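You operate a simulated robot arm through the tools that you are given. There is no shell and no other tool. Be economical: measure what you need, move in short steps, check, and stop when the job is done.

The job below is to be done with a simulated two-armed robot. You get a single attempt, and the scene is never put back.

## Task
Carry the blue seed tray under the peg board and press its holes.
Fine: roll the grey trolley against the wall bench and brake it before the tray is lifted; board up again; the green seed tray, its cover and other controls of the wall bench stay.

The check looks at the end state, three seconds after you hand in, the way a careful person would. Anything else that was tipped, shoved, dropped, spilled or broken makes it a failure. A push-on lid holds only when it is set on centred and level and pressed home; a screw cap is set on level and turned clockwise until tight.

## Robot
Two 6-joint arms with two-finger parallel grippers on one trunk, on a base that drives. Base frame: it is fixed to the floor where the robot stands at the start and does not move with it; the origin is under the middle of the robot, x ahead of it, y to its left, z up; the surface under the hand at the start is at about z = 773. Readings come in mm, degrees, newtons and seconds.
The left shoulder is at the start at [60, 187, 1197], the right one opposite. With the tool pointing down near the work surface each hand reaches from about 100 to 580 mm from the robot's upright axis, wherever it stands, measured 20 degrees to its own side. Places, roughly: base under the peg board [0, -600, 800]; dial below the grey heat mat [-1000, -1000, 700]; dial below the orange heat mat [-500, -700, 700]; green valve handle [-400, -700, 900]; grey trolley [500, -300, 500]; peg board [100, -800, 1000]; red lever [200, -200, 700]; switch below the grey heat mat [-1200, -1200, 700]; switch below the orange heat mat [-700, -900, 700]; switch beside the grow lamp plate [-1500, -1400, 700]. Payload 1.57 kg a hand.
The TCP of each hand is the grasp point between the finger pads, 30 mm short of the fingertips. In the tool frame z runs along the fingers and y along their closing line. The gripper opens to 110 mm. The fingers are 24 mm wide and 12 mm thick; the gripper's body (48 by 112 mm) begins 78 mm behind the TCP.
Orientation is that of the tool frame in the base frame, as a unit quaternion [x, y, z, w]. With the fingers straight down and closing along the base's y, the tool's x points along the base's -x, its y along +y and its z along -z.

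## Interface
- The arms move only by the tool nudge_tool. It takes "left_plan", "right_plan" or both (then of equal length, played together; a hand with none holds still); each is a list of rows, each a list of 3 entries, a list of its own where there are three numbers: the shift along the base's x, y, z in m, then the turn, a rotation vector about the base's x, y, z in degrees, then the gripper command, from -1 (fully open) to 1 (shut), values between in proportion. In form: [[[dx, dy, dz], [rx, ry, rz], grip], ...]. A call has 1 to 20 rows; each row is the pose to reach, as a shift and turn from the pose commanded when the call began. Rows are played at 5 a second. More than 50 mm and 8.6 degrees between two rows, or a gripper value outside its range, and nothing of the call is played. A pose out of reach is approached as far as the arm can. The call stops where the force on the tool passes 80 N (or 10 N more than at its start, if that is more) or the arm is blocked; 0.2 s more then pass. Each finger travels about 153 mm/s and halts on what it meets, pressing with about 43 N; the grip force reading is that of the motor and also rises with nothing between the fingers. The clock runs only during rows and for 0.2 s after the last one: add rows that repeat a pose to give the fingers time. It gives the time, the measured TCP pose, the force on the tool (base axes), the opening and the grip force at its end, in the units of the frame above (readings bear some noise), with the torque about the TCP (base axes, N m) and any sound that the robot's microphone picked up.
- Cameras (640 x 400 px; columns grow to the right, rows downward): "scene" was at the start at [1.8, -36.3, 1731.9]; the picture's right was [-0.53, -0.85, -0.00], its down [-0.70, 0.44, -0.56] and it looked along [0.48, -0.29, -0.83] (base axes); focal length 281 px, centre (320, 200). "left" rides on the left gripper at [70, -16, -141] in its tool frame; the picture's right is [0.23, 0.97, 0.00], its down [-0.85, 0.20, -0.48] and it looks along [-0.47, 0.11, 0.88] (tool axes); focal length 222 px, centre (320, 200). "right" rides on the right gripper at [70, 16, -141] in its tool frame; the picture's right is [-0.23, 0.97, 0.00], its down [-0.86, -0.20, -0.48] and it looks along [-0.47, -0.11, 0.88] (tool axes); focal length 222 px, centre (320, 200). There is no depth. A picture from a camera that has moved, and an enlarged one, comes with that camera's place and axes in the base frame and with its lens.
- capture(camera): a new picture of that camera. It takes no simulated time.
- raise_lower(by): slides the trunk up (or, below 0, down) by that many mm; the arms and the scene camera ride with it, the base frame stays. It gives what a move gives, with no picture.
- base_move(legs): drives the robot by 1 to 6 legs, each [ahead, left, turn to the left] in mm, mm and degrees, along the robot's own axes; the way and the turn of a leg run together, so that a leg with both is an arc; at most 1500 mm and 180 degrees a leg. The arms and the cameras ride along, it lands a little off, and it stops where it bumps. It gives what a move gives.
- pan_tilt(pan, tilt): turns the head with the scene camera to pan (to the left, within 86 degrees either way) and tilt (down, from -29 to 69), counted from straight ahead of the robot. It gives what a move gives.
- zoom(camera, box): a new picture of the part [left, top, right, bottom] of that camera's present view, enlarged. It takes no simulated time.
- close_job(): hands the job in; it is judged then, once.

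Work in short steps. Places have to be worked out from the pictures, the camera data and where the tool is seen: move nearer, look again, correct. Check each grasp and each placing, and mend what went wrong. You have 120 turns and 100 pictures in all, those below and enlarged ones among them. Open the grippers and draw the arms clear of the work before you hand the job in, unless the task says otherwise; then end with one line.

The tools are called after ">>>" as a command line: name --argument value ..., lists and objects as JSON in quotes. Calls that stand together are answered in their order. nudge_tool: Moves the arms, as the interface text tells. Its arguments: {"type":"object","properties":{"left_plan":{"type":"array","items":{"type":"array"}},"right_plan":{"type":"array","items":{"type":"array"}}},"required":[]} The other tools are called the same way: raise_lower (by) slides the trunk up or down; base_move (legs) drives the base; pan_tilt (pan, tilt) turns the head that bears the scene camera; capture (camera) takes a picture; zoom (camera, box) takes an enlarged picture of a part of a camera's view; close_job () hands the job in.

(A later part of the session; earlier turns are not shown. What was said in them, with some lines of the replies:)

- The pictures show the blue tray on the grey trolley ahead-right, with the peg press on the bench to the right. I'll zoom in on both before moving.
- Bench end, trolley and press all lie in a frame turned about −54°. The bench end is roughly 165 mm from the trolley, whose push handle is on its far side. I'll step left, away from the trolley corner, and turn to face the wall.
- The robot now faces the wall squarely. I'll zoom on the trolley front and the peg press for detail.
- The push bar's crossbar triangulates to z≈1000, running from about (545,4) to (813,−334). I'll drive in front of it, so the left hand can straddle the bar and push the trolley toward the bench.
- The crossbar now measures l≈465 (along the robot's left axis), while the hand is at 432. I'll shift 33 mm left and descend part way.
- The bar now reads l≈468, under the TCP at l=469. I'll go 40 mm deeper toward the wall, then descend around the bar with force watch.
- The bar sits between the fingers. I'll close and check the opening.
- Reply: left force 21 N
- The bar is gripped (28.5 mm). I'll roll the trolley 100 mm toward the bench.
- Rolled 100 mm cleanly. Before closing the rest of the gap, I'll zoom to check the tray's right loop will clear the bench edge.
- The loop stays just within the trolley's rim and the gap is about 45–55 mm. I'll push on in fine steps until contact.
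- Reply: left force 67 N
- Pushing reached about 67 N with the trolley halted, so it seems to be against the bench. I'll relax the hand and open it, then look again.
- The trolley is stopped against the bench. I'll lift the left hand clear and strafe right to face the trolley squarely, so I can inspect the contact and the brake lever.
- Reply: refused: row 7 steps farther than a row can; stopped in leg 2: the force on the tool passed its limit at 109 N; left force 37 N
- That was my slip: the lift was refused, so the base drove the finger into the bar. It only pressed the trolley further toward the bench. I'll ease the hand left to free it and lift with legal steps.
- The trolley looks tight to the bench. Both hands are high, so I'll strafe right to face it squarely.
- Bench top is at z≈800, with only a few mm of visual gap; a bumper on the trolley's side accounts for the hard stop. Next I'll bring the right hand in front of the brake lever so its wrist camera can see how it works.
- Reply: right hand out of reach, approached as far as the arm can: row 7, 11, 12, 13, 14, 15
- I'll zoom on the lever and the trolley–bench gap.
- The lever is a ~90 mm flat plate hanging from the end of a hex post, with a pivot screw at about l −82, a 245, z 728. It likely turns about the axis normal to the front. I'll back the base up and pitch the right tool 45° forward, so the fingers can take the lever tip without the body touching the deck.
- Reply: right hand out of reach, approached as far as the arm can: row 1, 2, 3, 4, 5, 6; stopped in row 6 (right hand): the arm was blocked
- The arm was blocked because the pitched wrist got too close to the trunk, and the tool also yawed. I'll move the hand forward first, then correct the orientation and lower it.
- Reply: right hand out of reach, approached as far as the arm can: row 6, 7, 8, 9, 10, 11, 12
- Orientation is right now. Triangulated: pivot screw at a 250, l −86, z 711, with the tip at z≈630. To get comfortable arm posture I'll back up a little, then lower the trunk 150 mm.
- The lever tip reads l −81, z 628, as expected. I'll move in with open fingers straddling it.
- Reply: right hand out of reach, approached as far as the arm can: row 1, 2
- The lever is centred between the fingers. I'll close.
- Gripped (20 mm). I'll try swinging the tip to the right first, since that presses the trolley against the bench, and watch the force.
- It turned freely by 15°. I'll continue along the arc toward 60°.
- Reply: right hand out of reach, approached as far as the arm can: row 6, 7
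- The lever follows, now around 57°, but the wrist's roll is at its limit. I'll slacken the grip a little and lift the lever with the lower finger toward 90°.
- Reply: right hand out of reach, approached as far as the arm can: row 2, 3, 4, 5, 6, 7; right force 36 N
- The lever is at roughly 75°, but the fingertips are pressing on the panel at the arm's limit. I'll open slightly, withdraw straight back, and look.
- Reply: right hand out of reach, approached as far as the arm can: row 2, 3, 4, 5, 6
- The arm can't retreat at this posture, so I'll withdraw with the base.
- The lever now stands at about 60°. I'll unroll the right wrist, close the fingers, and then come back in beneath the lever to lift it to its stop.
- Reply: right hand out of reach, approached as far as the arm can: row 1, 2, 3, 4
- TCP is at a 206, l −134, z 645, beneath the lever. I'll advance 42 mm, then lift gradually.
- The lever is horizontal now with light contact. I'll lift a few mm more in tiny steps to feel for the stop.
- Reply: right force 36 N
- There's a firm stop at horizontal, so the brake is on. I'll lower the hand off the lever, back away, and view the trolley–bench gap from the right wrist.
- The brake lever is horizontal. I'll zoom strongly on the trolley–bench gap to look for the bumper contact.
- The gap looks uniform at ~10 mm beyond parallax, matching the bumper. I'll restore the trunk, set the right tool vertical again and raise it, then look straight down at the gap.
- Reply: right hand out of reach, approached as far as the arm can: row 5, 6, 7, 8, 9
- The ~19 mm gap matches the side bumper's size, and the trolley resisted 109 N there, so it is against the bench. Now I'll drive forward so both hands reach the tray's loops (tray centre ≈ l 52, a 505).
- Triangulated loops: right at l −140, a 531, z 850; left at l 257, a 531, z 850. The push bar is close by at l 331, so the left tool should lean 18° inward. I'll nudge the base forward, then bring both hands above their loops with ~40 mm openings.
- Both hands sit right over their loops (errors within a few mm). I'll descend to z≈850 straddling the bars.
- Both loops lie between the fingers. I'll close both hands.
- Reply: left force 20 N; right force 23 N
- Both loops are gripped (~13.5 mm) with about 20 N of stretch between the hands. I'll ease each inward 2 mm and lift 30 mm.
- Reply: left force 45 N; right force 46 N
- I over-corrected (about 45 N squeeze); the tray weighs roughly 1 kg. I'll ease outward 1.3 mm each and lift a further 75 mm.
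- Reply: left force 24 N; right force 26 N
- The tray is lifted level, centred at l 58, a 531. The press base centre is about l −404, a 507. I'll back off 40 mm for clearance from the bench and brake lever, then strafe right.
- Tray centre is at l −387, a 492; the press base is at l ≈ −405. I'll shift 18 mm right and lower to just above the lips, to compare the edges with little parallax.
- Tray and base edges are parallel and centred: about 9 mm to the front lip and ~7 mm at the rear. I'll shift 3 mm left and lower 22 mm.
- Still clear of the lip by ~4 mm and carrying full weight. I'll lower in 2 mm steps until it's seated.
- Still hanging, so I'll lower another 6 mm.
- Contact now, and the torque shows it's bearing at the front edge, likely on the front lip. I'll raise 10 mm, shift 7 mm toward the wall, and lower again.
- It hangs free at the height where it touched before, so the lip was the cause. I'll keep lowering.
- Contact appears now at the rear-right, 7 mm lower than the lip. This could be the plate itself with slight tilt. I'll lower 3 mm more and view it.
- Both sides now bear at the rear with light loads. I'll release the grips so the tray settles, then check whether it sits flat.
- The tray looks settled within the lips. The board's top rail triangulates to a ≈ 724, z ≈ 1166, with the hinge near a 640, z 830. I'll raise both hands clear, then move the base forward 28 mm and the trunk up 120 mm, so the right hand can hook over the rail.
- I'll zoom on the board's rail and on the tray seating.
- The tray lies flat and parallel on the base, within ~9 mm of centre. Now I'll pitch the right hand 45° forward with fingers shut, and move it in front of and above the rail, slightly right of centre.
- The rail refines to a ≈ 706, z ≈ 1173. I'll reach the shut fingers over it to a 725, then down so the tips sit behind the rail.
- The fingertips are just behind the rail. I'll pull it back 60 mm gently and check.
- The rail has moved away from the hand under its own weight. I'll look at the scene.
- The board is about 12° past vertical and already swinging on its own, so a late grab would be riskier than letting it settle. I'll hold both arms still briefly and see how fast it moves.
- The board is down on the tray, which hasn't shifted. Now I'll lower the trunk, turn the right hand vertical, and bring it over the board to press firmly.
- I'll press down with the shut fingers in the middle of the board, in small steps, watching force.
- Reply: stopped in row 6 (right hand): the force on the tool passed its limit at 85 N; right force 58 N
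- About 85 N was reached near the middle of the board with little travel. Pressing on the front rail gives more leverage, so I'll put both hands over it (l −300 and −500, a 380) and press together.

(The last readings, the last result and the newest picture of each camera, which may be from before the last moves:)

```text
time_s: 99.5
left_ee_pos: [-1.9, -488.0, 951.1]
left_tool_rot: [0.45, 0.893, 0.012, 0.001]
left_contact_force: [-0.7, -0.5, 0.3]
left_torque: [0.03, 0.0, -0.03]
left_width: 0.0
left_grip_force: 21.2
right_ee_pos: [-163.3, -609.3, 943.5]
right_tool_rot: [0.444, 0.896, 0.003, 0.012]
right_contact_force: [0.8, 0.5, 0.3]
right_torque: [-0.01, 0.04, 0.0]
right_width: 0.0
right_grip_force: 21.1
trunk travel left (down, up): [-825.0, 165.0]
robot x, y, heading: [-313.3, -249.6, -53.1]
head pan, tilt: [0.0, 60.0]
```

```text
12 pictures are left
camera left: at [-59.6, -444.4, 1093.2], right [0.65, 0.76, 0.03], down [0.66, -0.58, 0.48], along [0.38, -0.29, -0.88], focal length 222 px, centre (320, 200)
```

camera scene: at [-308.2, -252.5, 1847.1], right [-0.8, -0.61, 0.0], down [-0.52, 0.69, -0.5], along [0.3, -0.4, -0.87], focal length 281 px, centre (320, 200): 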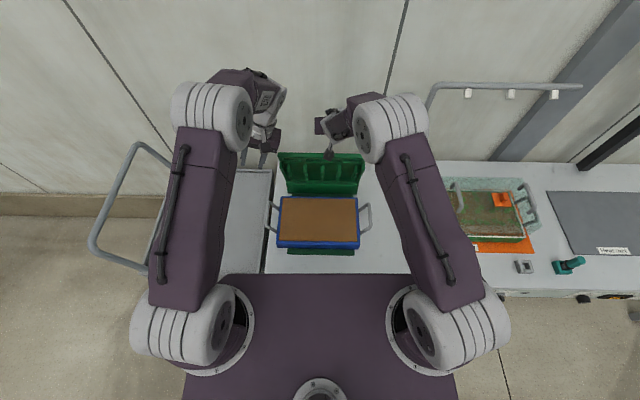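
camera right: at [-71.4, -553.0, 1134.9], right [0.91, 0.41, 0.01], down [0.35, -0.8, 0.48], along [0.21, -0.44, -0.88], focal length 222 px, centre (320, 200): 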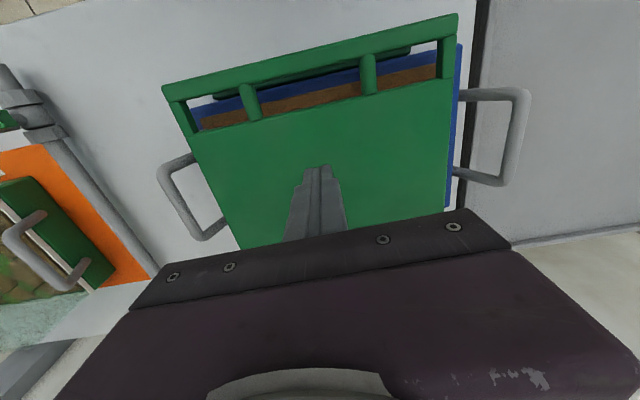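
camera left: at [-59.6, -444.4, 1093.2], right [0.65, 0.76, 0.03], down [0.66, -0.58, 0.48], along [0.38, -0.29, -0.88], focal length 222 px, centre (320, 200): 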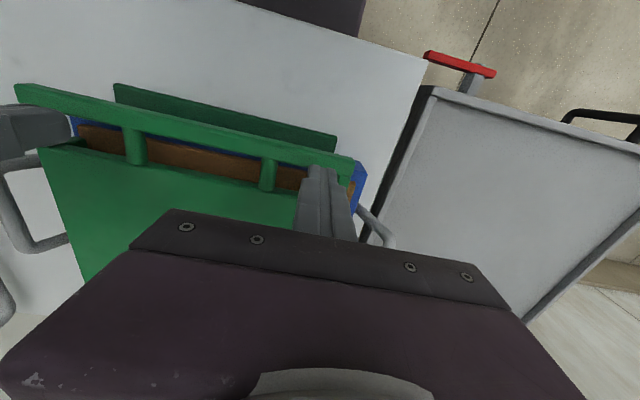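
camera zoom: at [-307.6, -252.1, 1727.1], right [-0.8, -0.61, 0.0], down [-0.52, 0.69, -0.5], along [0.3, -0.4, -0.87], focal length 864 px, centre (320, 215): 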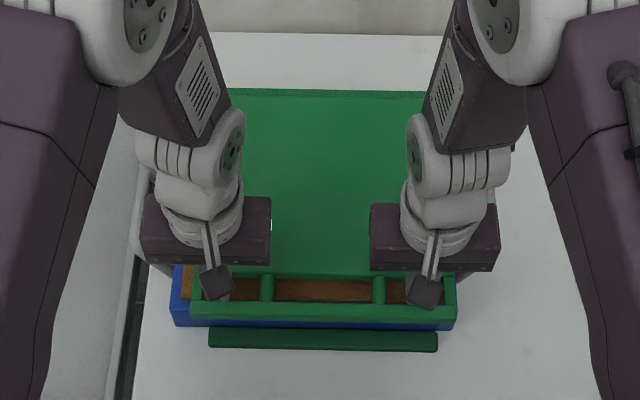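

The fingertips are over the rail. I'll shift 6 mm nearer, then press both down together in 4 mm steps.

>>> nudge_tool --left_plan '[[[-0.0036, 0.0048, -0.007], [0, 0, 0], 1], [[-0.0036, 0.0048, -0.015], [0, 0, 0], 1], [[-0.0036, 0.0048, -0.023], [0, 0, 0], 1], [[-0.0036, 0.0048, -0.028], [0, 0, 0], 1], [[-0.0036, 0.0048, -0.032], [0, 0, 0], 1], [[-0.0036, 0.0048, -0.036], [0, 0, 0], 1], [[-0.0036, 0.0048, -0.04], [0, 0, 0], 1], [[-0.0036, 0.0048, -0.044], [0, 0, 0], 1], [[-0.0036, 0.0048, -0.048], [0, 0, 0], 1], [[-0.0036, 0.0048, -0.052], [0, 0, 0], 1], [[-0.0036, 0.0048, -0.056], [0, 0, 0], 1], [[-0.0036, 0.0048, -0.06], [0, 0, 0], 1], [[-0.0036, 0.0048, -0.064], [0, 0, 0], 1], [[-0.0036, 0.0048, -0.068], [0, 0, 0], 1]]' --right_plan '[[[-0.0036, 0.0048, 0], [0, 0, 0], 1], [[-0.0036, 0.0048, -0.008], [0, 0, 0], 1], [[-0.0036, 0.0048, -0.016], [0, 0, 0], 1], [[-0.0036, 0.0048, -0.021], [0, 0, 0], 1], [[-0.0036, 0.0048, -0.025], [0, 0, 0], 1], [[-0.0036, 0.0048, -0.029], [0, 0, 0], 1], [[-0.0036, 0.0048, -0.033], [0, 0, 0], 1], [[-0.0036, 0.0048, -0.037], [0, 0, 0], 1], [[-0.0036, 0.0048, -0.041], [0, 0, 0], 1], [[-0.0036, 0.0048, -0.045], [0, 0, 0], 1], [[-0.0036, 0.0048, -0.049], [0, 0, 0], 1], [[-0.0036, 0.0048, -0.053], [0, 0, 0], 1], [[-0.0036, 0.0048, -0.057], [0, 0, 0], 1], [[-0.0036, 0.0048, -0.061], [0, 0, 0], 1]]'

>>> zoom --camera "scene" --box '[240, 130, 400, 260]'

```text
time_s: 102.5
left_ee_pos: [-8.1, -483.8, 884.6]
left_tool_rot: [0.451, 0.892, 0.013, 0.001]
left_contact_force: [-0.5, 0.1, -0.7]
left_torque: [0.02, 0.01, -0.02]
left_width: 0.0
left_grip_force: 21.2
right_ee_pos: [-165.5, -605.3, 884.2]
right_tool_rot: [0.444, 0.896, 0.003, 0.011]
right_contact_force: [0.0, -0.4, -0.2]
right_torque: [-0.01, 0.01, 0.03]
right_width: 0.0
right_grip_force: 21.1
trunk travel left (down, up): [-825.0, 165.0]
robot x, y, heading: [-314.8, -247.7, -53.0]
head pan, tilt: [0.0, 60.0]
```

```text
3.08 times, centred on (320, 195) of scene
camera zoom: at [-308.3, -252.6, 1727.1], right [-0.8, -0.61, 0.0], down [-0.52, 0.69, -0.5], along [0.3, -0.4, -0.87], focal length 864 px, centre (320, 215)
```

zoom: 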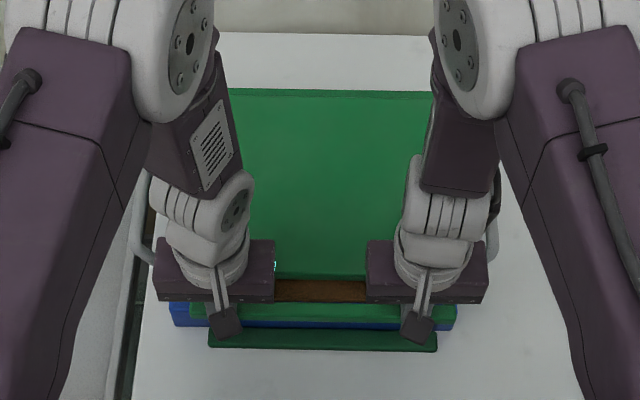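

No contact down to fingertip z 854, which suggests the tips may have gone past the rail. I'll look from the left wrist.

>>> capture --camera "left"

```text
10 pictures are left
camera left: at [-64.3, -439.8, 1025.5], right [0.65, 0.76, 0.03], down [0.66, -0.58, 0.48], along [0.38, -0.29, -0.88], focal length 222 px, centre (320, 200)
```

left: 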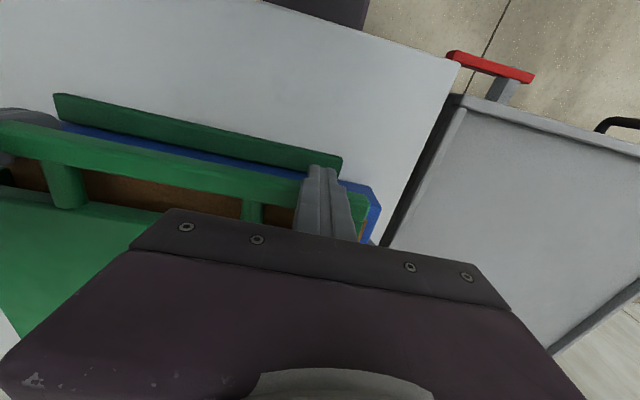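

The tips came down just in front of the rail, which really lies at a ≈ 400, z ≈ 850. I'll raise, shift 19 mm toward the wall, and press down on the rail.

>>> nudge_tool --left_plan '[[[0, 0, 0.03], [0, 0, 0], 1], [[0.0115, -0.0151, 0.03], [0, 0, 0], 1], [[0.0115, -0.0151, 0.015], [0, 0, 0], 1], [[0.0115, -0.0151, 0.007], [0, 0, 0], 1], [[0.0115, -0.0151, 0.003], [0, 0, 0], 1], [[0.0115, -0.0151, -0.001], [0, 0, 0], 1], [[0.0115, -0.0151, -0.005], [0, 0, 0], 1], [[0.0115, -0.0151, -0.009], [0, 0, 0], 1], [[0.0115, -0.0151, -0.013], [0, 0, 0], 1], [[0.0115, -0.0151, -0.017], [0, 0, 0], 1]]' --right_plan '[[[0, 0, 0.03], [0, 0, 0], 1], [[0.0115, -0.0151, 0.03], [0, 0, 0], 1], [[0.0115, -0.0151, 0.015], [0, 0, 0], 1], [[0.0115, -0.0151, 0.007], [0, 0, 0], 1], [[0.0115, -0.0151, 0.003], [0, 0, 0], 1], [[0.0115, -0.0151, -0.001], [0, 0, 0], 1], [[0.0115, -0.0151, -0.005], [0, 0, 0], 1], [[0.0115, -0.0151, -0.009], [0, 0, 0], 1], [[0.0115, -0.0151, -0.013], [0, 0, 0], 1], [[0.0115, -0.0151, -0.017], [0, 0, 0], 1]]'

```text
time_s: 104.2
left_ee_pos: [2.0, -495.7, 881.2]
left_tool_rot: [0.451, 0.892, 0.011, 0.005]
left_contact_force: [0.5, 0.6, -1.4]
left_torque: [0.01, -0.03, -0.04]
left_width: 0.0
left_grip_force: 20.9
right_ee_pos: [-156.1, -619.3, 887.0]
right_tool_rot: [0.444, 0.896, 0.0, 0.02]
right_contact_force: [-16.2, 5.2, 60.6]
right_torque: [-0.38, 0.3, 0.19]
right_width: 0.0
right_grip_force: 20.9
trunk travel left (down, up): [-825.0, 165.0]
robot x, y, heading: [-317.3, -244.2, -53.0]
head pan, tilt: [0.0, 60.0]
stopped in row 8 (right hand): the force on the tool passed its limit at 92 N (the readings are from after the stop); the commanded pose is now the measured one
```

Only the right tip found the rail (tip z 857, 92 N with no further travel). The rail sits below the tray's rim level, so the board is fully home. Next I raise it. I'll lift both hands, back the base 140 mm, and pitch the right hand 45° to get its tips under the rail's front edge at a rib.

>>> nudge_tool --left_plan '[[[0, 0, 0.03], [0, 0, 0], 1], [[0, 0, 0.07], [0, 0, 0], 1], [[0, 0, 0.11], [0, 0, 0], 1], [[0.02, 0.02, 0.15], [0, 0, 0], 1], [[0.05, 0.045, 0.17], [0, 0, 0], 1], [[0.085, 0.065, 0.19], [0, 0, 0], 1]]' --right_plan '[[[0, 0, 0.03], [0, 0, 0], 1], [[0, 0, 0.07], [0, 0, 0], 1], [[0, 0, 0.1], [0, 0, 0], 1], [[0, 0, 0.1], [0, 0, 0], 1], [[0, 0, 0.1], [0, 0, 0], 1], [[0, 0, 0.1], [0, 0, 0], 1]]'

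>>> base_move --legs '[[-140, 0, 0]]'

>>> nudge_tool --right_plan '[[[0.03, -0.01, 0], [0, 0, 0], 1], [[0.06, -0.025, 0], [0, 0, 0], 1], [[0.083, -0.045, 0], [-5.98, -4.54, 0], 1], [[0.083, -0.045, 0], [-12, -9.1, 0], 1], [[0.083, -0.045, 0], [-17.9, -13.6, 0], 1], [[0.083, -0.045, 0], [-23.9, -18.2, 0], 1], [[0.083, -0.045, 0], [-29.9, -22.7, 0], 1], [[0.083, -0.045, 0], [-35.9, -27.2, 0], 1], [[0.083, -0.045, 0], [-35.9, -27.2, 0], 1]]'

>>> capture --camera "right"

```text
time_s: 105.6
left_ee_pos: [87.2, -430.6, 1068.3]
left_tool_rot: [0.452, 0.892, 0.013, 0.002]
left_contact_force: [-0.7, 0.9, 0.1]
left_torque: [0.0, 0.03, 0.0]
left_width: 0.0
left_grip_force: 21.2
right_ee_pos: [-152.7, -623.7, 982.2]
right_tool_rot: [0.443, 0.896, 0.0, 0.017]
right_contact_force: [-0.6, -0.2, 0.5]
right_torque: [0.02, 0.03, 0.02]
right_width: 0.0
right_grip_force: 21.9
trunk travel left (down, up): [-825.0, 165.0]
robot x, y, heading: [-317.1, -249.2, -52.6]
head pan, tilt: [0.0, 60.0]
```

```text
time_s: 106.9
left_ee_pos: [5.2, -323.8, 1066.3]
left_tool_rot: [0.451, 0.892, 0.014, 0.001]
left_contact_force: [-0.3, -0.2, -0.1]
left_torque: [0.01, 0.01, 0.02]
left_width: 0.0
left_grip_force: 21.6
right_ee_pos: [-234.6, -514.5, 981.5]
right_tool_rot: [0.443, 0.896, 0.001, 0.016]
right_contact_force: [0.8, 0.4, 1.0]
right_torque: [0.06, 0.01, 0.01]
right_width: 0.0
right_grip_force: 21.3
trunk travel left (down, up): [-825.0, 165.0]
robot x, y, heading: [-397.6, -139.5, -52.8]
head pan, tilt: [0.0, 60.0]
```

```text
time_s: 108.9
left_ee_pos: [3.5, -321.8, 1067.6]
left_tool_rot: [0.452, 0.892, 0.013, 0.002]
left_contact_force: [-0.2, -0.4, -0.2]
left_torque: [-0.01, 0.0, -0.01]
left_width: 0.0
left_grip_force: 20.9
right_ee_pos: [-158.1, -553.8, 978.1]
right_tool_rot: [0.438, 0.886, -0.065, 0.14]
right_contact_force: [-0.4, 0.0, 0.3]
right_torque: [0.0, -0.01, -0.01]
right_width: 0.0
right_grip_force: 21.3
right hand out of reach, approached as far as the arm can: row 5, 6, 7, 8, 9
trunk travel left (down, up): [-825.0, 165.0]
robot x, y, heading: [-395.8, -141.4, -52.9]
head pan, tilt: [0.0, 60.0]
```

```text
9 pictures are left
camera right: at [-211.8, -457.8, 1091.9], right [0.9, 0.42, 0.08], down [0.25, -0.65, 0.71], along [0.35, -0.63, -0.7], focal length 222 px, centre (320, 200)
```

right: 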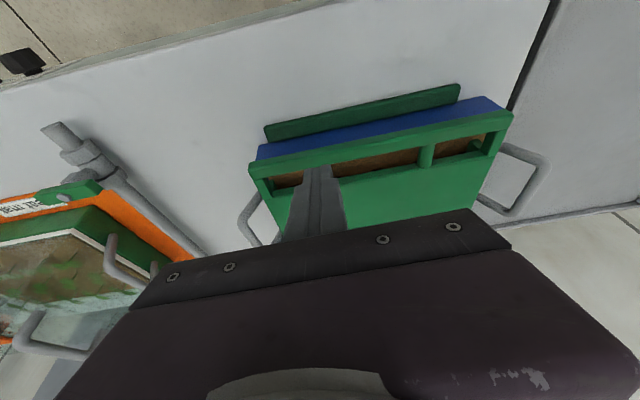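

The wrist can't pitch enough this close. I'll back up another 100 mm, extend the hand forward, and finish the pitch.

>>> base_move --legs '[[-100, 0, 0]]'

>>> nudge_tool --right_plan '[[[0.024, -0.032, 0], [0, 0, 0], 1], [[0.048, -0.064, -0.01], [0, 0, 0], 1], [[0.06, -0.0797, -0.03], [-5.4, -4.1, 0], 1], [[0.06, -0.0797, -0.05], [-10.8, -8.2, 0], 1], [[0.06, -0.0797, -0.07], [-16.3, -12.4, 0], 1], [[0.06, -0.0797, -0.08], [-21.7, -16.5, 0], 1], [[0.06, -0.0797, -0.08], [-21.7, -16.5, 0], 1]]'

```text
time_s: 110.1
left_ee_pos: [-54.6, -244.3, 1066.8]
left_tool_rot: [0.452, 0.892, 0.013, 0.001]
left_contact_force: [-0.3, -1.2, 0.0]
left_torque: [-0.01, 0.01, -0.01]
left_width: 0.0
left_grip_force: 21.4
right_ee_pos: [-217.7, -476.2, 977.1]
right_tool_rot: [0.438, 0.886, -0.065, 0.139]
right_contact_force: [0.6, 0.7, 0.4]
right_torque: [0.02, -0.03, -0.02]
right_width: 0.0
right_grip_force: 21.1
trunk travel left (down, up): [-825.0, 165.0]
robot x, y, heading: [-457.9, -60.6, -52.6]
head pan, tilt: [0.0, 60.0]
```

```text
time_s: 111.7
left_ee_pos: [-57.5, -241.5, 1066.7]
left_tool_rot: [0.452, 0.892, 0.013, 0.003]
left_contact_force: [0.5, 0.1, 0.6]
left_torque: [0.0, -0.01, -0.01]
left_width: 0.0
left_grip_force: 20.9
right_ee_pos: [-155.4, -553.3, 897.4]
right_tool_rot: [0.408, 0.83, -0.17, 0.34]
right_contact_force: [-7.4, 4.8, -3.5]
right_torque: [0.3, 0.23, -0.11]
right_width: 0.0
right_grip_force: 20.9
right hand out of reach, approached as far as the arm can: row 4, 5, 6, 7
trunk travel left (down, up): [-825.0, 165.0]
robot x, y, heading: [-456.6, -59.8, -52.9]
head pan, tilt: [0.0, 60.0]
```

Pitch achieved, with a slight 9 N reading. I'll look through the right wrist before going lower.

>>> capture --camera "right"

```text
8 pictures are left
camera right: at [-232.6, -425.6, 948.6], right [0.87, 0.47, 0.15], down [0.01, -0.33, 0.94], along [0.49, -0.82, -0.3], focal length 222 px, centre (320, 200)
```

right: 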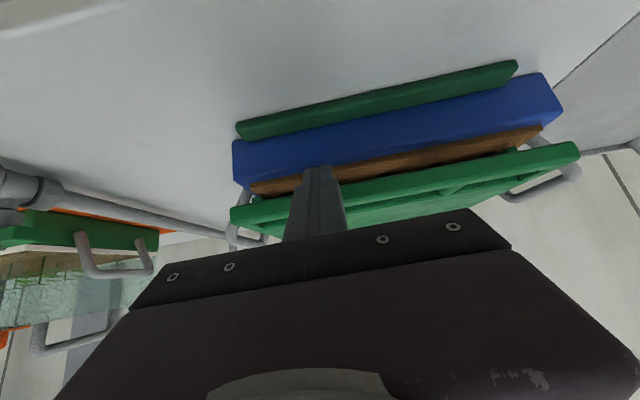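

This low view shows the rail sitting clearly above the soil. I'll zoom in to see whether the pegs are actually sunk.

>>> zoom --camera "right" --box '[340, 90, 590, 220]'

```text
2.56 times, centred on (465, 155) of right
camera zoom: at [-232.6, -425.6, 948.6], right [0.87, 0.47, 0.15], down [0.01, -0.33, 0.94], along [0.49, -0.82, -0.3], focal length 569 px, centre (-51, 315)
```

zoom: 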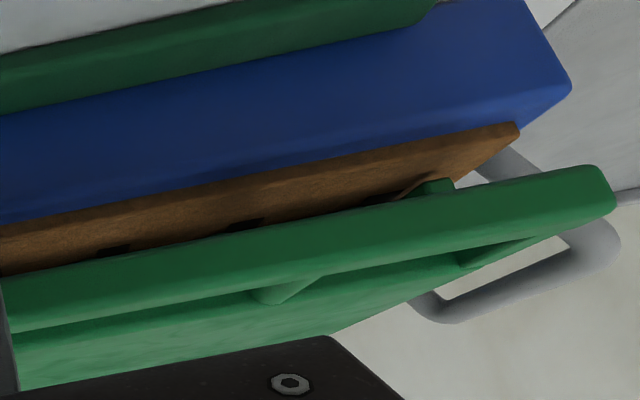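

The dark spots are peg holes in the soil, so the press has worked. Now I'll raise the board: drop the fingertips just under the rail's front edge, then lift along the hinge arc.

>>> nudge_tool --right_plan '[[[-0.006, 0.008, -0.01], [0, 0, 0], 1], [[-0.006, 0.008, -0.024], [0, 0, 0], 1], [[0.0012, -0.0016, -0.024], [0, 0, 0], 1], [[0.0073, -0.0096, -0.024], [0, 0, 0], 1], [[0.0073, -0.0096, -0.01], [0, 0, 0], 1], [[0.0073, -0.0096, 0.005], [0, 0, 0], 1], [[0.0079, -0.0104, 0.02], [0, 0, 0], 1], [[0.0091, -0.012, 0.035], [0, 0, 0], 1], [[0.0115, -0.0151, 0.06], [0, 0, 0], 1], [[0.0157, -0.0207, 0.086], [0, 0, 0], 1], [[0.0157, -0.0207, 0.086], [0, 0, 0], 1]]'

>>> capture --camera "right"

```text
time_s: 114.1
left_ee_pos: [-56.4, -243.3, 1067.3]
left_tool_rot: [0.451, 0.892, 0.012, 0.002]
left_contact_force: [-0.6, 0.6, -0.3]
left_torque: [0.0, -0.01, 0.01]
left_width: 0.0
left_grip_force: 21.4
right_ee_pos: [-136.3, -575.7, 984.1]
right_tool_rot: [0.409, 0.828, -0.167, 0.344]
right_contact_force: [-1.0, 3.1, -2.9]
right_torque: [0.05, 0.02, 0.03]
right_width: 0.1
right_grip_force: 21.1
right hand out of reach, approached as far as the arm can: row 1, 2
trunk travel left (down, up): [-825.0, 165.0]
robot x, y, heading: [-457.8, -56.5, -52.9]
head pan, tilt: [0.0, 60.0]
```

```text
6 pictures are left
camera right: at [-214.8, -448.0, 1036.0], right [0.87, 0.47, 0.16], down [0.0, -0.34, 0.94], along [0.5, -0.82, -0.29], focal length 222 px, centre (320, 200)
```

right: 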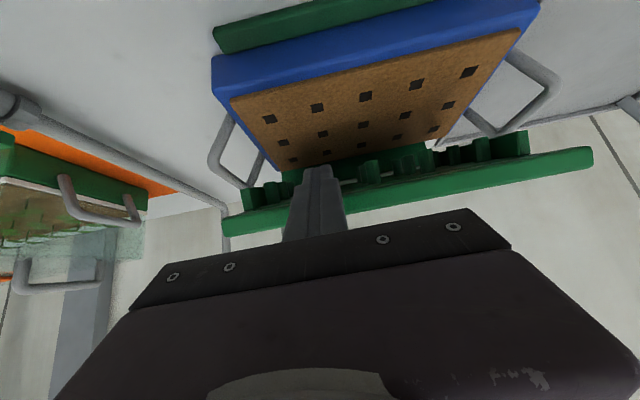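

All 15 holes are pressed, and the board is now riding on the right fingertips. I'll continue lifting along the arc to about 45°.

>>> nudge_tool --right_plan '[[[0.009, -0.012, 0.011], [0, 0, 0], 1], [[0.0163, -0.0215, 0.022], [0, 0, 0], 1], [[0.0212, -0.028, 0.035], [0, 0, 0], 1], [[0.026, -0.0343, 0.047], [0, 0, 0], 1], [[0.0315, -0.0415, 0.059], [0, 0, 0], 1], [[0.0369, -0.0486, 0.071], [0, 0, 0], 1], [[0.043, -0.0566, 0.082], [0, 0, 0], 1], [[0.049, -0.0646, 0.093], [0, 0, 0], 1], [[0.049, -0.0646, 0.093], [0, 0, 0], 1]]'

>>> capture --camera "right"

```text
time_s: 116.1
left_ee_pos: [-55.3, -242.8, 1067.2]
left_tool_rot: [0.451, 0.892, 0.013, 0.001]
left_contact_force: [-0.1, -0.4, 0.3]
left_torque: [-0.05, -0.06, 0.0]
left_width: 0.0
left_grip_force: 20.9
right_ee_pos: [-89.0, -640.7, 1078.5]
right_tool_rot: [0.408, 0.828, -0.167, 0.345]
right_contact_force: [-0.2, 0.4, -1.9]
right_torque: [0.0, -0.03, 0.03]
right_width: 0.1
right_grip_force: 21.0
trunk travel left (down, up): [-825.0, 165.0]
robot x, y, heading: [-455.6, -57.1, -52.5]
head pan, tilt: [0.0, 60.0]
```

```text
5 pictures are left
camera right: at [-166.9, -512.1, 1128.6], right [0.87, 0.47, 0.17], down [0.0, -0.34, 0.94], along [0.5, -0.82, -0.29], focal length 222 px, centre (320, 200)
```

right: 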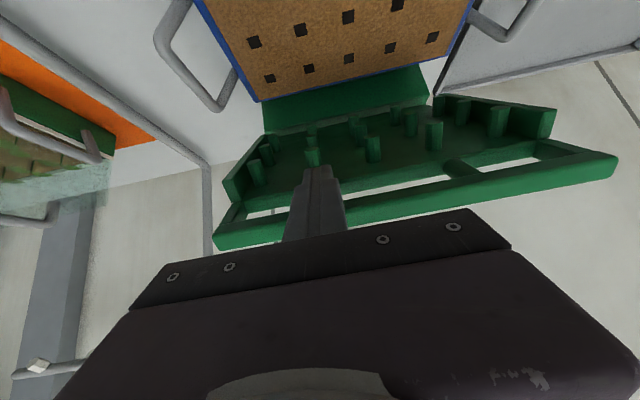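

The board is at about 45°, riding well up on the fingers. I'll alternate small arm lifts with base advances to swing it further up.

>>> nudge_tool --right_plan '[[[0, 0, 0.01], [0, 0, 0], 1], [[0, 0, 0.02], [0, 0, 0], 1], [[0, 0, 0.02], [0, 0, 0], 1]]'

>>> base_move --legs '[[45, 0, 0]]'

>>> nudge_tool --right_plan '[[[0, 0, 0.01], [0, 0, 0], 1], [[0, 0, 0.02], [0, 0, 0], 1], [[0, 0, 0.03], [0, 0, 0], 1], [[0, 0, 0.03], [0, 0, 0], 1]]'

>>> capture --camera "right"

```text
time_s: 116.9
left_ee_pos: [-56.1, -243.2, 1067.7]
left_tool_rot: [0.452, 0.892, 0.013, 0.001]
left_contact_force: [-0.2, 0.2, 0.6]
left_torque: [-0.03, -0.02, -0.02]
left_width: 0.3
left_grip_force: 21.6
right_ee_pos: [-88.0, -640.9, 1096.0]
right_tool_rot: [0.408, 0.829, -0.166, 0.345]
right_contact_force: [-0.4, 0.2, -2.4]
right_torque: [0.09, 0.03, -0.01]
right_width: 0.0
right_grip_force: 20.7
trunk travel left (down, up): [-825.0, 165.0]
robot x, y, heading: [-456.5, -58.9, -53.0]
head pan, tilt: [0.0, 60.0]
```

```text
time_s: 117.8
left_ee_pos: [-31.8, -275.5, 1070.1]
left_tool_rot: [0.452, 0.892, 0.012, 0.005]
left_contact_force: [0.5, -0.3, 0.2]
left_torque: [0.04, 0.0, -0.01]
left_width: 0.0
left_grip_force: 21.4
right_ee_pos: [-64.0, -673.7, 1102.8]
right_tool_rot: [0.408, 0.827, -0.169, 0.347]
right_contact_force: [-11.1, 12.5, 20.1]
right_torque: [-0.41, -0.01, -0.01]
right_width: 0.0
right_grip_force: 21.5
trunk travel left (down, up): [-825.0, 165.0]
robot x, y, heading: [-428.0, -101.9, -52.7]
head pan, tilt: [0.0, 60.0]
```

```text
time_s: 118.8
left_ee_pos: [-29.5, -278.0, 1067.7]
left_tool_rot: [0.451, 0.892, 0.012, 0.002]
left_contact_force: [-0.7, -0.6, 0.8]
left_torque: [-0.02, -0.01, -0.03]
left_width: 0.0
left_grip_force: 20.9
right_ee_pos: [-60.8, -677.1, 1128.7]
right_tool_rot: [0.408, 0.828, -0.167, 0.346]
right_contact_force: [-1.1, 1.2, 1.1]
right_torque: [0.01, 0.04, -0.05]
right_width: 0.3
right_grip_force: 21.8
trunk travel left (down, up): [-825.0, 165.0]
robot x, y, heading: [-430.0, -95.3, -52.9]
head pan, tilt: [0.0, 60.0]
```

```text
4 pictures are left
camera right: at [-139.1, -549.6, 1180.0], right [0.87, 0.47, 0.17], down [0.0, -0.33, 0.94], along [0.5, -0.82, -0.29], focal length 222 px, centre (320, 200)
```

right: 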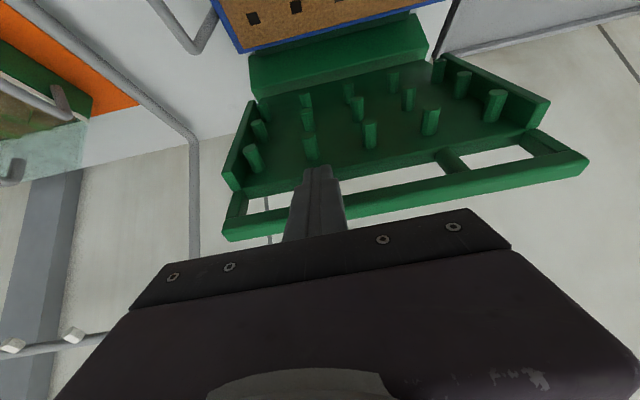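

The board is near 60° with the fingertips bearing on its upper edge. I'll continue alternating.

>>> base_move --legs '[[40, 0, 0]]'

>>> nudge_tool --right_plan '[[[0, 0, 0.01], [0, 0, 0], 1], [[0, 0, 0.022], [0, 0, 0], 1], [[0, 0, 0.022], [0, 0, 0], 1]]'

>>> base_move --legs '[[40, 0, 0]]'

>>> nudge_tool --right_plan '[[[0, 0, 0.008], [0, 0, 0], 1], [[0, 0, 0.015], [0, 0, 0], 1], [[0, 0, 0.015], [0, 0, 0], 1]]'

>>> capture --camera "right"

```text
time_s: 119.7
left_ee_pos: [-6.7, -309.7, 1068.2]
left_tool_rot: [0.451, 0.892, 0.013, 0.003]
left_contact_force: [0.0, -0.5, 0.1]
left_torque: [0.0, 0.0, -0.01]
left_width: 0.4
left_grip_force: 21.3
right_ee_pos: [-38.1, -708.1, 1129.0]
right_tool_rot: [0.407, 0.829, -0.167, 0.345]
right_contact_force: [-1.7, 3.1, 0.7]
right_torque: [0.09, 0.04, -0.04]
right_width: 0.0
right_grip_force: 21.7
trunk travel left (down, up): [-825.0, 165.0]
robot x, y, heading: [-403.0, -128.3, -53.0]
head pan, tilt: [0.0, 60.0]
```

```text
time_s: 120.5
left_ee_pos: [-4.4, -311.0, 1067.9]
left_tool_rot: [0.451, 0.892, 0.013, 0.002]
left_contact_force: [-0.1, 0.8, 0.4]
left_torque: [-0.02, 0.01, 0.03]
left_width: 0.0
left_grip_force: 21.4
right_ee_pos: [-37.1, -709.5, 1149.5]
right_tool_rot: [0.407, 0.829, -0.166, 0.345]
right_contact_force: [-1.6, 2.1, 0.5]
right_torque: [0.03, 0.01, -0.02]
right_width: 0.0
right_grip_force: 21.7
trunk travel left (down, up): [-825.0, 165.0]
robot x, y, heading: [-408.9, -123.9, -52.8]
head pan, tilt: [0.0, 60.0]
```

```text
time_s: 121.3
left_ee_pos: [17.0, -339.3, 1068.5]
left_tool_rot: [0.451, 0.893, 0.011, 0.005]
left_contact_force: [0.1, 0.8, -0.6]
left_torque: [-0.02, -0.02, -0.01]
left_width: 0.2
left_grip_force: 21.0
right_ee_pos: [-15.2, -736.4, 1154.8]
right_tool_rot: [0.407, 0.828, -0.167, 0.347]
right_contact_force: [-0.8, 1.3, 0.6]
right_torque: [-0.01, 0.0, 0.01]
right_width: 0.0
right_grip_force: 21.7
trunk travel left (down, up): [-825.0, 165.0]
robot x, y, heading: [-382.8, -161.5, -52.5]
head pan, tilt: [0.0, 60.0]
```

```text
time_s: 122.1
left_ee_pos: [21.2, -342.1, 1067.9]
left_tool_rot: [0.451, 0.893, 0.013, 0.002]
left_contact_force: [0.6, -0.3, -0.5]
left_torque: [0.01, 0.02, 0.0]
left_width: 0.0
left_grip_force: 21.8
right_ee_pos: [-11.5, -742.0, 1165.0]
right_tool_rot: [0.408, 0.829, -0.167, 0.345]
right_contact_force: [0.2, -0.2, -0.4]
right_torque: [0.02, -0.02, -0.01]
right_width: 0.0
right_grip_force: 21.3
trunk travel left (down, up): [-825.0, 165.0]
robot x, y, heading: [-378.5, -160.7, -53.0]
head pan, tilt: [0.0, 60.0]
```

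```text
3 pictures are left
camera right: at [-88.9, -613.4, 1214.9], right [0.87, 0.47, 0.17], down [0.0, -0.33, 0.94], along [0.5, -0.82, -0.29], focal length 222 px, centre (320, 200)
```

right: 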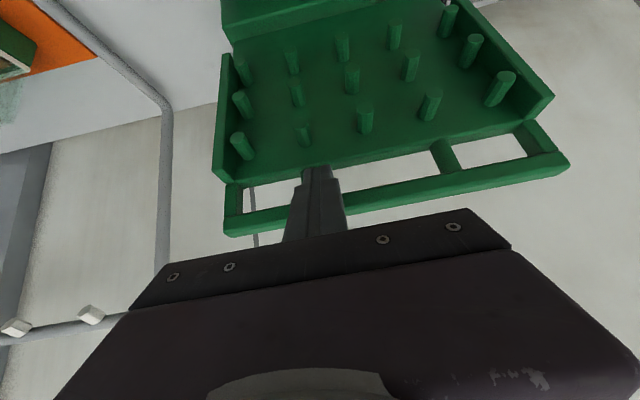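

The board is at about 72° with the fingertips on a rib. I'll keep going: base forward with small raises so the tips bear on the rail at the end.

>>> base_move --legs '[[40, 0, 0]]'

>>> nudge_tool --right_plan '[[[0, 0, 0.006], [0, 0, 0], 1], [[0, 0, 0.01], [0, 0, 0], 1], [[0, 0, 0.01], [0, 0, 0], 1]]'

>>> base_move --legs '[[35, 0, 0]]'

>>> capture --camera "right"

```text
time_s: 123.0
left_ee_pos: [39.4, -368.4, 1069.6]
left_tool_rot: [0.451, 0.893, 0.013, 0.006]
left_contact_force: [-0.7, 0.2, -0.1]
left_torque: [-0.07, -0.06, -0.02]
left_width: 0.0
left_grip_force: 21.1
right_ee_pos: [6.6, -766.0, 1169.7]
right_tool_rot: [0.407, 0.828, -0.168, 0.348]
right_contact_force: [0.1, 0.8, 1.1]
right_torque: [-0.02, 0.02, -0.03]
right_width: 0.1
right_grip_force: 21.7
trunk travel left (down, up): [-825.0, 165.0]
robot x, y, heading: [-357.7, -190.6, -52.7]
head pan, tilt: [0.0, 60.0]
```

```text
time_s: 123.8
left_ee_pos: [43.5, -374.1, 1066.1]
left_tool_rot: [0.451, 0.893, 0.013, 0.0]
left_contact_force: [0.1, -0.4, 0.6]
left_torque: [-0.01, 0.02, 0.02]
left_width: 0.0
left_grip_force: 21.4
right_ee_pos: [12.2, -773.8, 1174.0]
right_tool_rot: [0.408, 0.829, -0.166, 0.344]
right_contact_force: [-0.2, -0.4, 0.8]
right_torque: [-0.01, 0.0, 0.0]
right_width: 0.2
right_grip_force: 21.6
trunk travel left (down, up): [-825.0, 165.0]
robot x, y, heading: [-354.0, -192.0, -52.5]
head pan, tilt: [0.0, 60.0]
```

```text
time_s: 124.7
left_ee_pos: [60.6, -397.1, 1070.4]
left_tool_rot: [0.451, 0.893, 0.013, 0.005]
left_contact_force: [0.2, 0.1, -0.9]
left_torque: [-0.06, -0.03, 0.0]
left_width: 0.0
left_grip_force: 21.1
right_ee_pos: [28.4, -794.6, 1180.4]
right_tool_rot: [0.406, 0.828, -0.168, 0.348]
right_contact_force: [-0.8, 1.2, 0.5]
right_torque: [-0.06, 0.01, 0.02]
right_width: 0.0
right_grip_force: 21.1
trunk travel left (down, up): [-825.0, 165.0]
robot x, y, heading: [-336.3, -221.7, -52.6]
head pan, tilt: [0.0, 60.0]
```

```text
2 pictures are left
camera right: at [-49.2, -665.7, 1229.2], right [0.87, 0.47, 0.17], down [0.0, -0.33, 0.94], along [0.5, -0.82, -0.28], focal length 222 px, centre (320, 200)
```

right: 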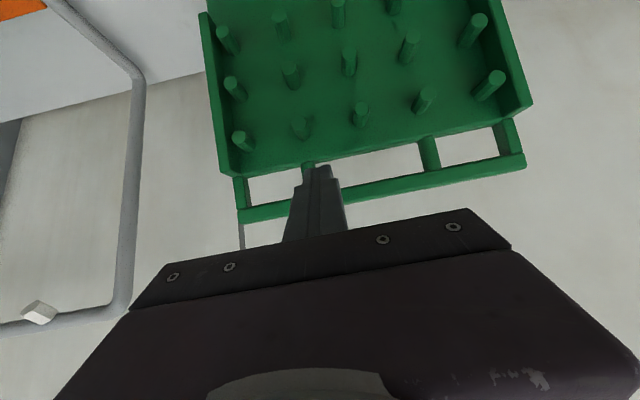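

The board is almost vertical with light contact. I'll push on 36 mm in small arm steps to carry it onto its rear stop.

>>> nudge_tool --right_plan '[[[0.0036, -0.0048, 0.001], [0, 0, 0], 1], [[0.0073, -0.0096, 0.002], [0, 0, 0], 1], [[0.0109, -0.0143, 0.002], [0, 0, 0], 1], [[0.0145, -0.0191, 0.002], [0, 0, 0], 1], [[0.0182, -0.0239, 0.002], [0, 0, 0], 1], [[0.0218, -0.0287, 0.002], [0, 0, 0], 1], [[0.0218, -0.0287, 0.002], [0, 0, 0], 1]]'

```text
time_s: 126.3
left_ee_pos: [60.2, -394.2, 1071.9]
left_tool_rot: [0.451, 0.892, 0.011, 0.007]
left_contact_force: [-1.2, 0.6, -0.5]
left_torque: [0.03, 0.01, 0.0]
left_width: 0.1
left_grip_force: 21.6
right_ee_pos: [47.3, -815.5, 1176.6]
right_tool_rot: [0.409, 0.831, -0.167, 0.339]
right_contact_force: [-29.6, 48.2, -16.5]
right_torque: [1.43, 0.05, 0.28]
right_width: 0.0
right_grip_force: 21.3
trunk travel left (down, up): [-825.0, 165.0]
robot x, y, heading: [-339.7, -213.7, -53.0]
head pan, tilt: [0.0, 60.0]
```

The firm 57 N reaction means the board is on its rear stop (fingertips at a ≈ 708, its original place). I'll withdraw slowly.

>>> nudge_tool --right_plan '[[[-0.0048, 0.0064, 0], [0, 0, 0], 1], [[-0.0097, 0.0128, 0], [0, 0, 0], 1], [[-0.0145, 0.0191, 0], [0, 0, 0], 1], [[-0.0242, 0.0319, 0], [0, 0, 0], 1], [[-0.0363, 0.0478, 0], [0, 0, 0], 1], [[-0.0484, 0.0638, 0], [0, 0, 0], 1], [[-0.0605, 0.0797, 0], [0, 0, 0], 1], [[-0.0605, 0.0797, 0], [0, 0, 0], 1]]'

>>> capture --camera "scene"

```text
time_s: 128.1
left_ee_pos: [65.9, -401.7, 1068.2]
left_tool_rot: [0.451, 0.893, 0.013, 0.003]
left_contact_force: [0.3, 0.0, 0.1]
left_torque: [0.04, 0.0, -0.03]
left_width: 0.0
left_grip_force: 21.2
right_ee_pos: [-4.2, -749.1, 1177.0]
right_tool_rot: [0.407, 0.829, -0.166, 0.345]
right_contact_force: [0.2, -1.0, 0.0]
right_torque: [-0.02, -0.01, -0.01]
right_width: 0.0
right_grip_force: 21.0
trunk travel left (down, up): [-825.0, 165.0]
robot x, y, heading: [-336.3, -222.4, -52.6]
head pan, tilt: [0.0, 60.0]
```

```text
1 pictures are left
camera scene: at [-330.4, -223.6, 1727.1], right [-0.8, -0.6, 0.0], down [-0.52, 0.69, -0.5], along [0.3, -0.4, -0.87], focal length 281 px, centre (320, 200)
```

scene: 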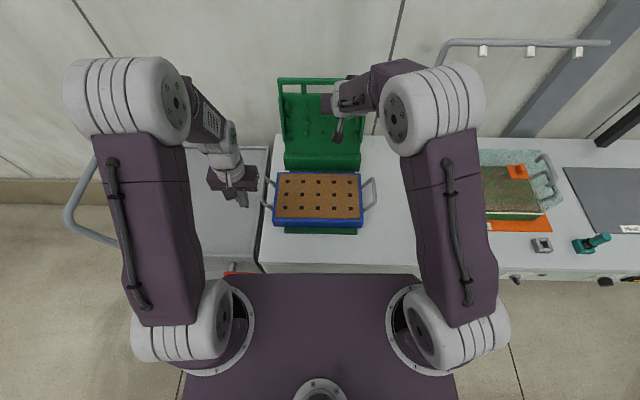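

The board is up and still, and the blue tray shows all 15 holes; the green tray and controls are untouched. I'll back away and open the grippers.

>>> base_move --legs '[[-350, 0, 0]]'

>>> nudge_tool --left_plan '[[[0, 0, 0], [0, 0, 0], -1], [[0, 0, 0], [0, 0, 0], -1], [[0, 0, 0], [0, 0, 0], -1], [[0, 0, 0], [0, 0, 0], -1]]' --right_plan '[[[0, 0, 0], [0, 0, 0], -1], [[0, 0, 0], [0, 0, 0], -1], [[0, 0, 0], [0, 0, 0], -1], [[0, 0, 0], [0, 0, 0], -1]]'

>>> pan_tilt --pan 0 --tilt 42

>>> capture --camera "scene"

```text
time_s: 130.4
left_ee_pos: [-148.6, -116.0, 1066.2]
left_tool_rot: [0.445, 0.895, 0.014, 0.0]
left_contact_force: [-0.6, -0.3, -0.1]
left_torque: [0.03, 0.03, 0.0]
left_width: 0.0
left_grip_force: 21.5
right_ee_pos: [-214.5, -464.9, 1176.1]
right_tool_rot: [0.403, 0.831, -0.165, 0.345]
right_contact_force: [-0.5, -0.7, -0.5]
right_torque: [-0.02, 0.01, -0.02]
right_width: 0.0
right_grip_force: 21.5
trunk travel left (down, up): [-825.0, 165.0]
robot x, y, heading: [-549.7, 64.0, -52.2]
head pan, tilt: [0.0, 60.0]
```

```text
time_s: 131.4
left_ee_pos: [-149.7, -115.4, 1066.5]
left_tool_rot: [0.446, 0.895, 0.013, 0.002]
left_contact_force: [0.2, 0.1, 0.4]
left_torque: [-0.01, 0.05, 0.01]
left_width: 110.0
left_grip_force: 0.0
right_ee_pos: [-215.3, -464.8, 1176.7]
right_tool_rot: [0.403, 0.831, -0.165, 0.346]
right_contact_force: [-0.3, -0.8, -0.2]
right_torque: [-0.03, -0.01, 0.0]
right_width: 110.0
right_grip_force: 0.0
trunk travel left (down, up): [-825.0, 165.0]
robot x, y, heading: [-551.3, 63.1, -52.5]
head pan, tilt: [0.0, 60.0]
```

```text
time_s: 132.2
left_ee_pos: [-148.9, -116.0, 1068.0]
left_tool_rot: [0.446, 0.895, 0.012, 0.002]
left_contact_force: [0.7, 0.7, -0.2]
left_torque: [-0.03, -0.02, 0.0]
left_width: 110.0
left_grip_force: 0.1
right_ee_pos: [-215.4, -464.3, 1177.5]
right_tool_rot: [0.403, 0.831, -0.165, 0.347]
right_contact_force: [0.1, 0.5, 0.1]
right_torque: [-0.01, 0.0, 0.01]
right_width: 109.9
right_grip_force: 0.0
trunk travel left (down, up): [-825.0, 165.0]
robot x, y, heading: [-554.7, 65.1, -52.2]
head pan, tilt: [0.0, 42.0]
```

```text
0 pictures are left
camera scene: at [-536.3, 45.0, 1750.8], right [-0.79, -0.61, 0.0], down [-0.41, 0.53, -0.74], along [0.46, -0.59, -0.67], focal length 281 px, centre (320, 200)
```

scene: 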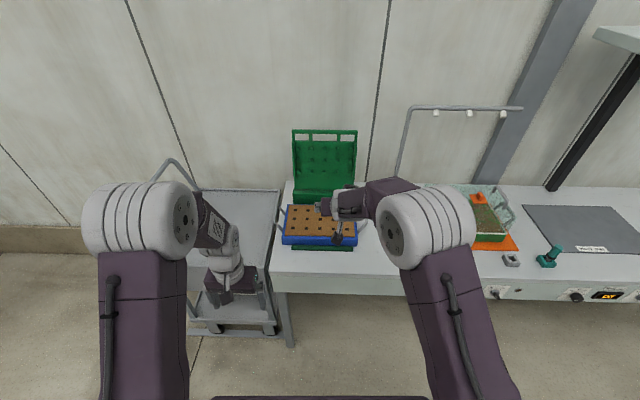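

The board is up, the tray is pressed and seated, the trolley is at the bench with its brake on, and the arms are clear. I'm handing in.

>>> close_job

```text
The job is handed in.
```

The blue seed tray is on the press base with all 15 holes pressed and the board back up; the trolley was rolled to the bench and braked before the lift, stopping about 2 cm short, probably at its side bumper, and the board dropped freely onto the tray when lowered, but the tray did not shift.
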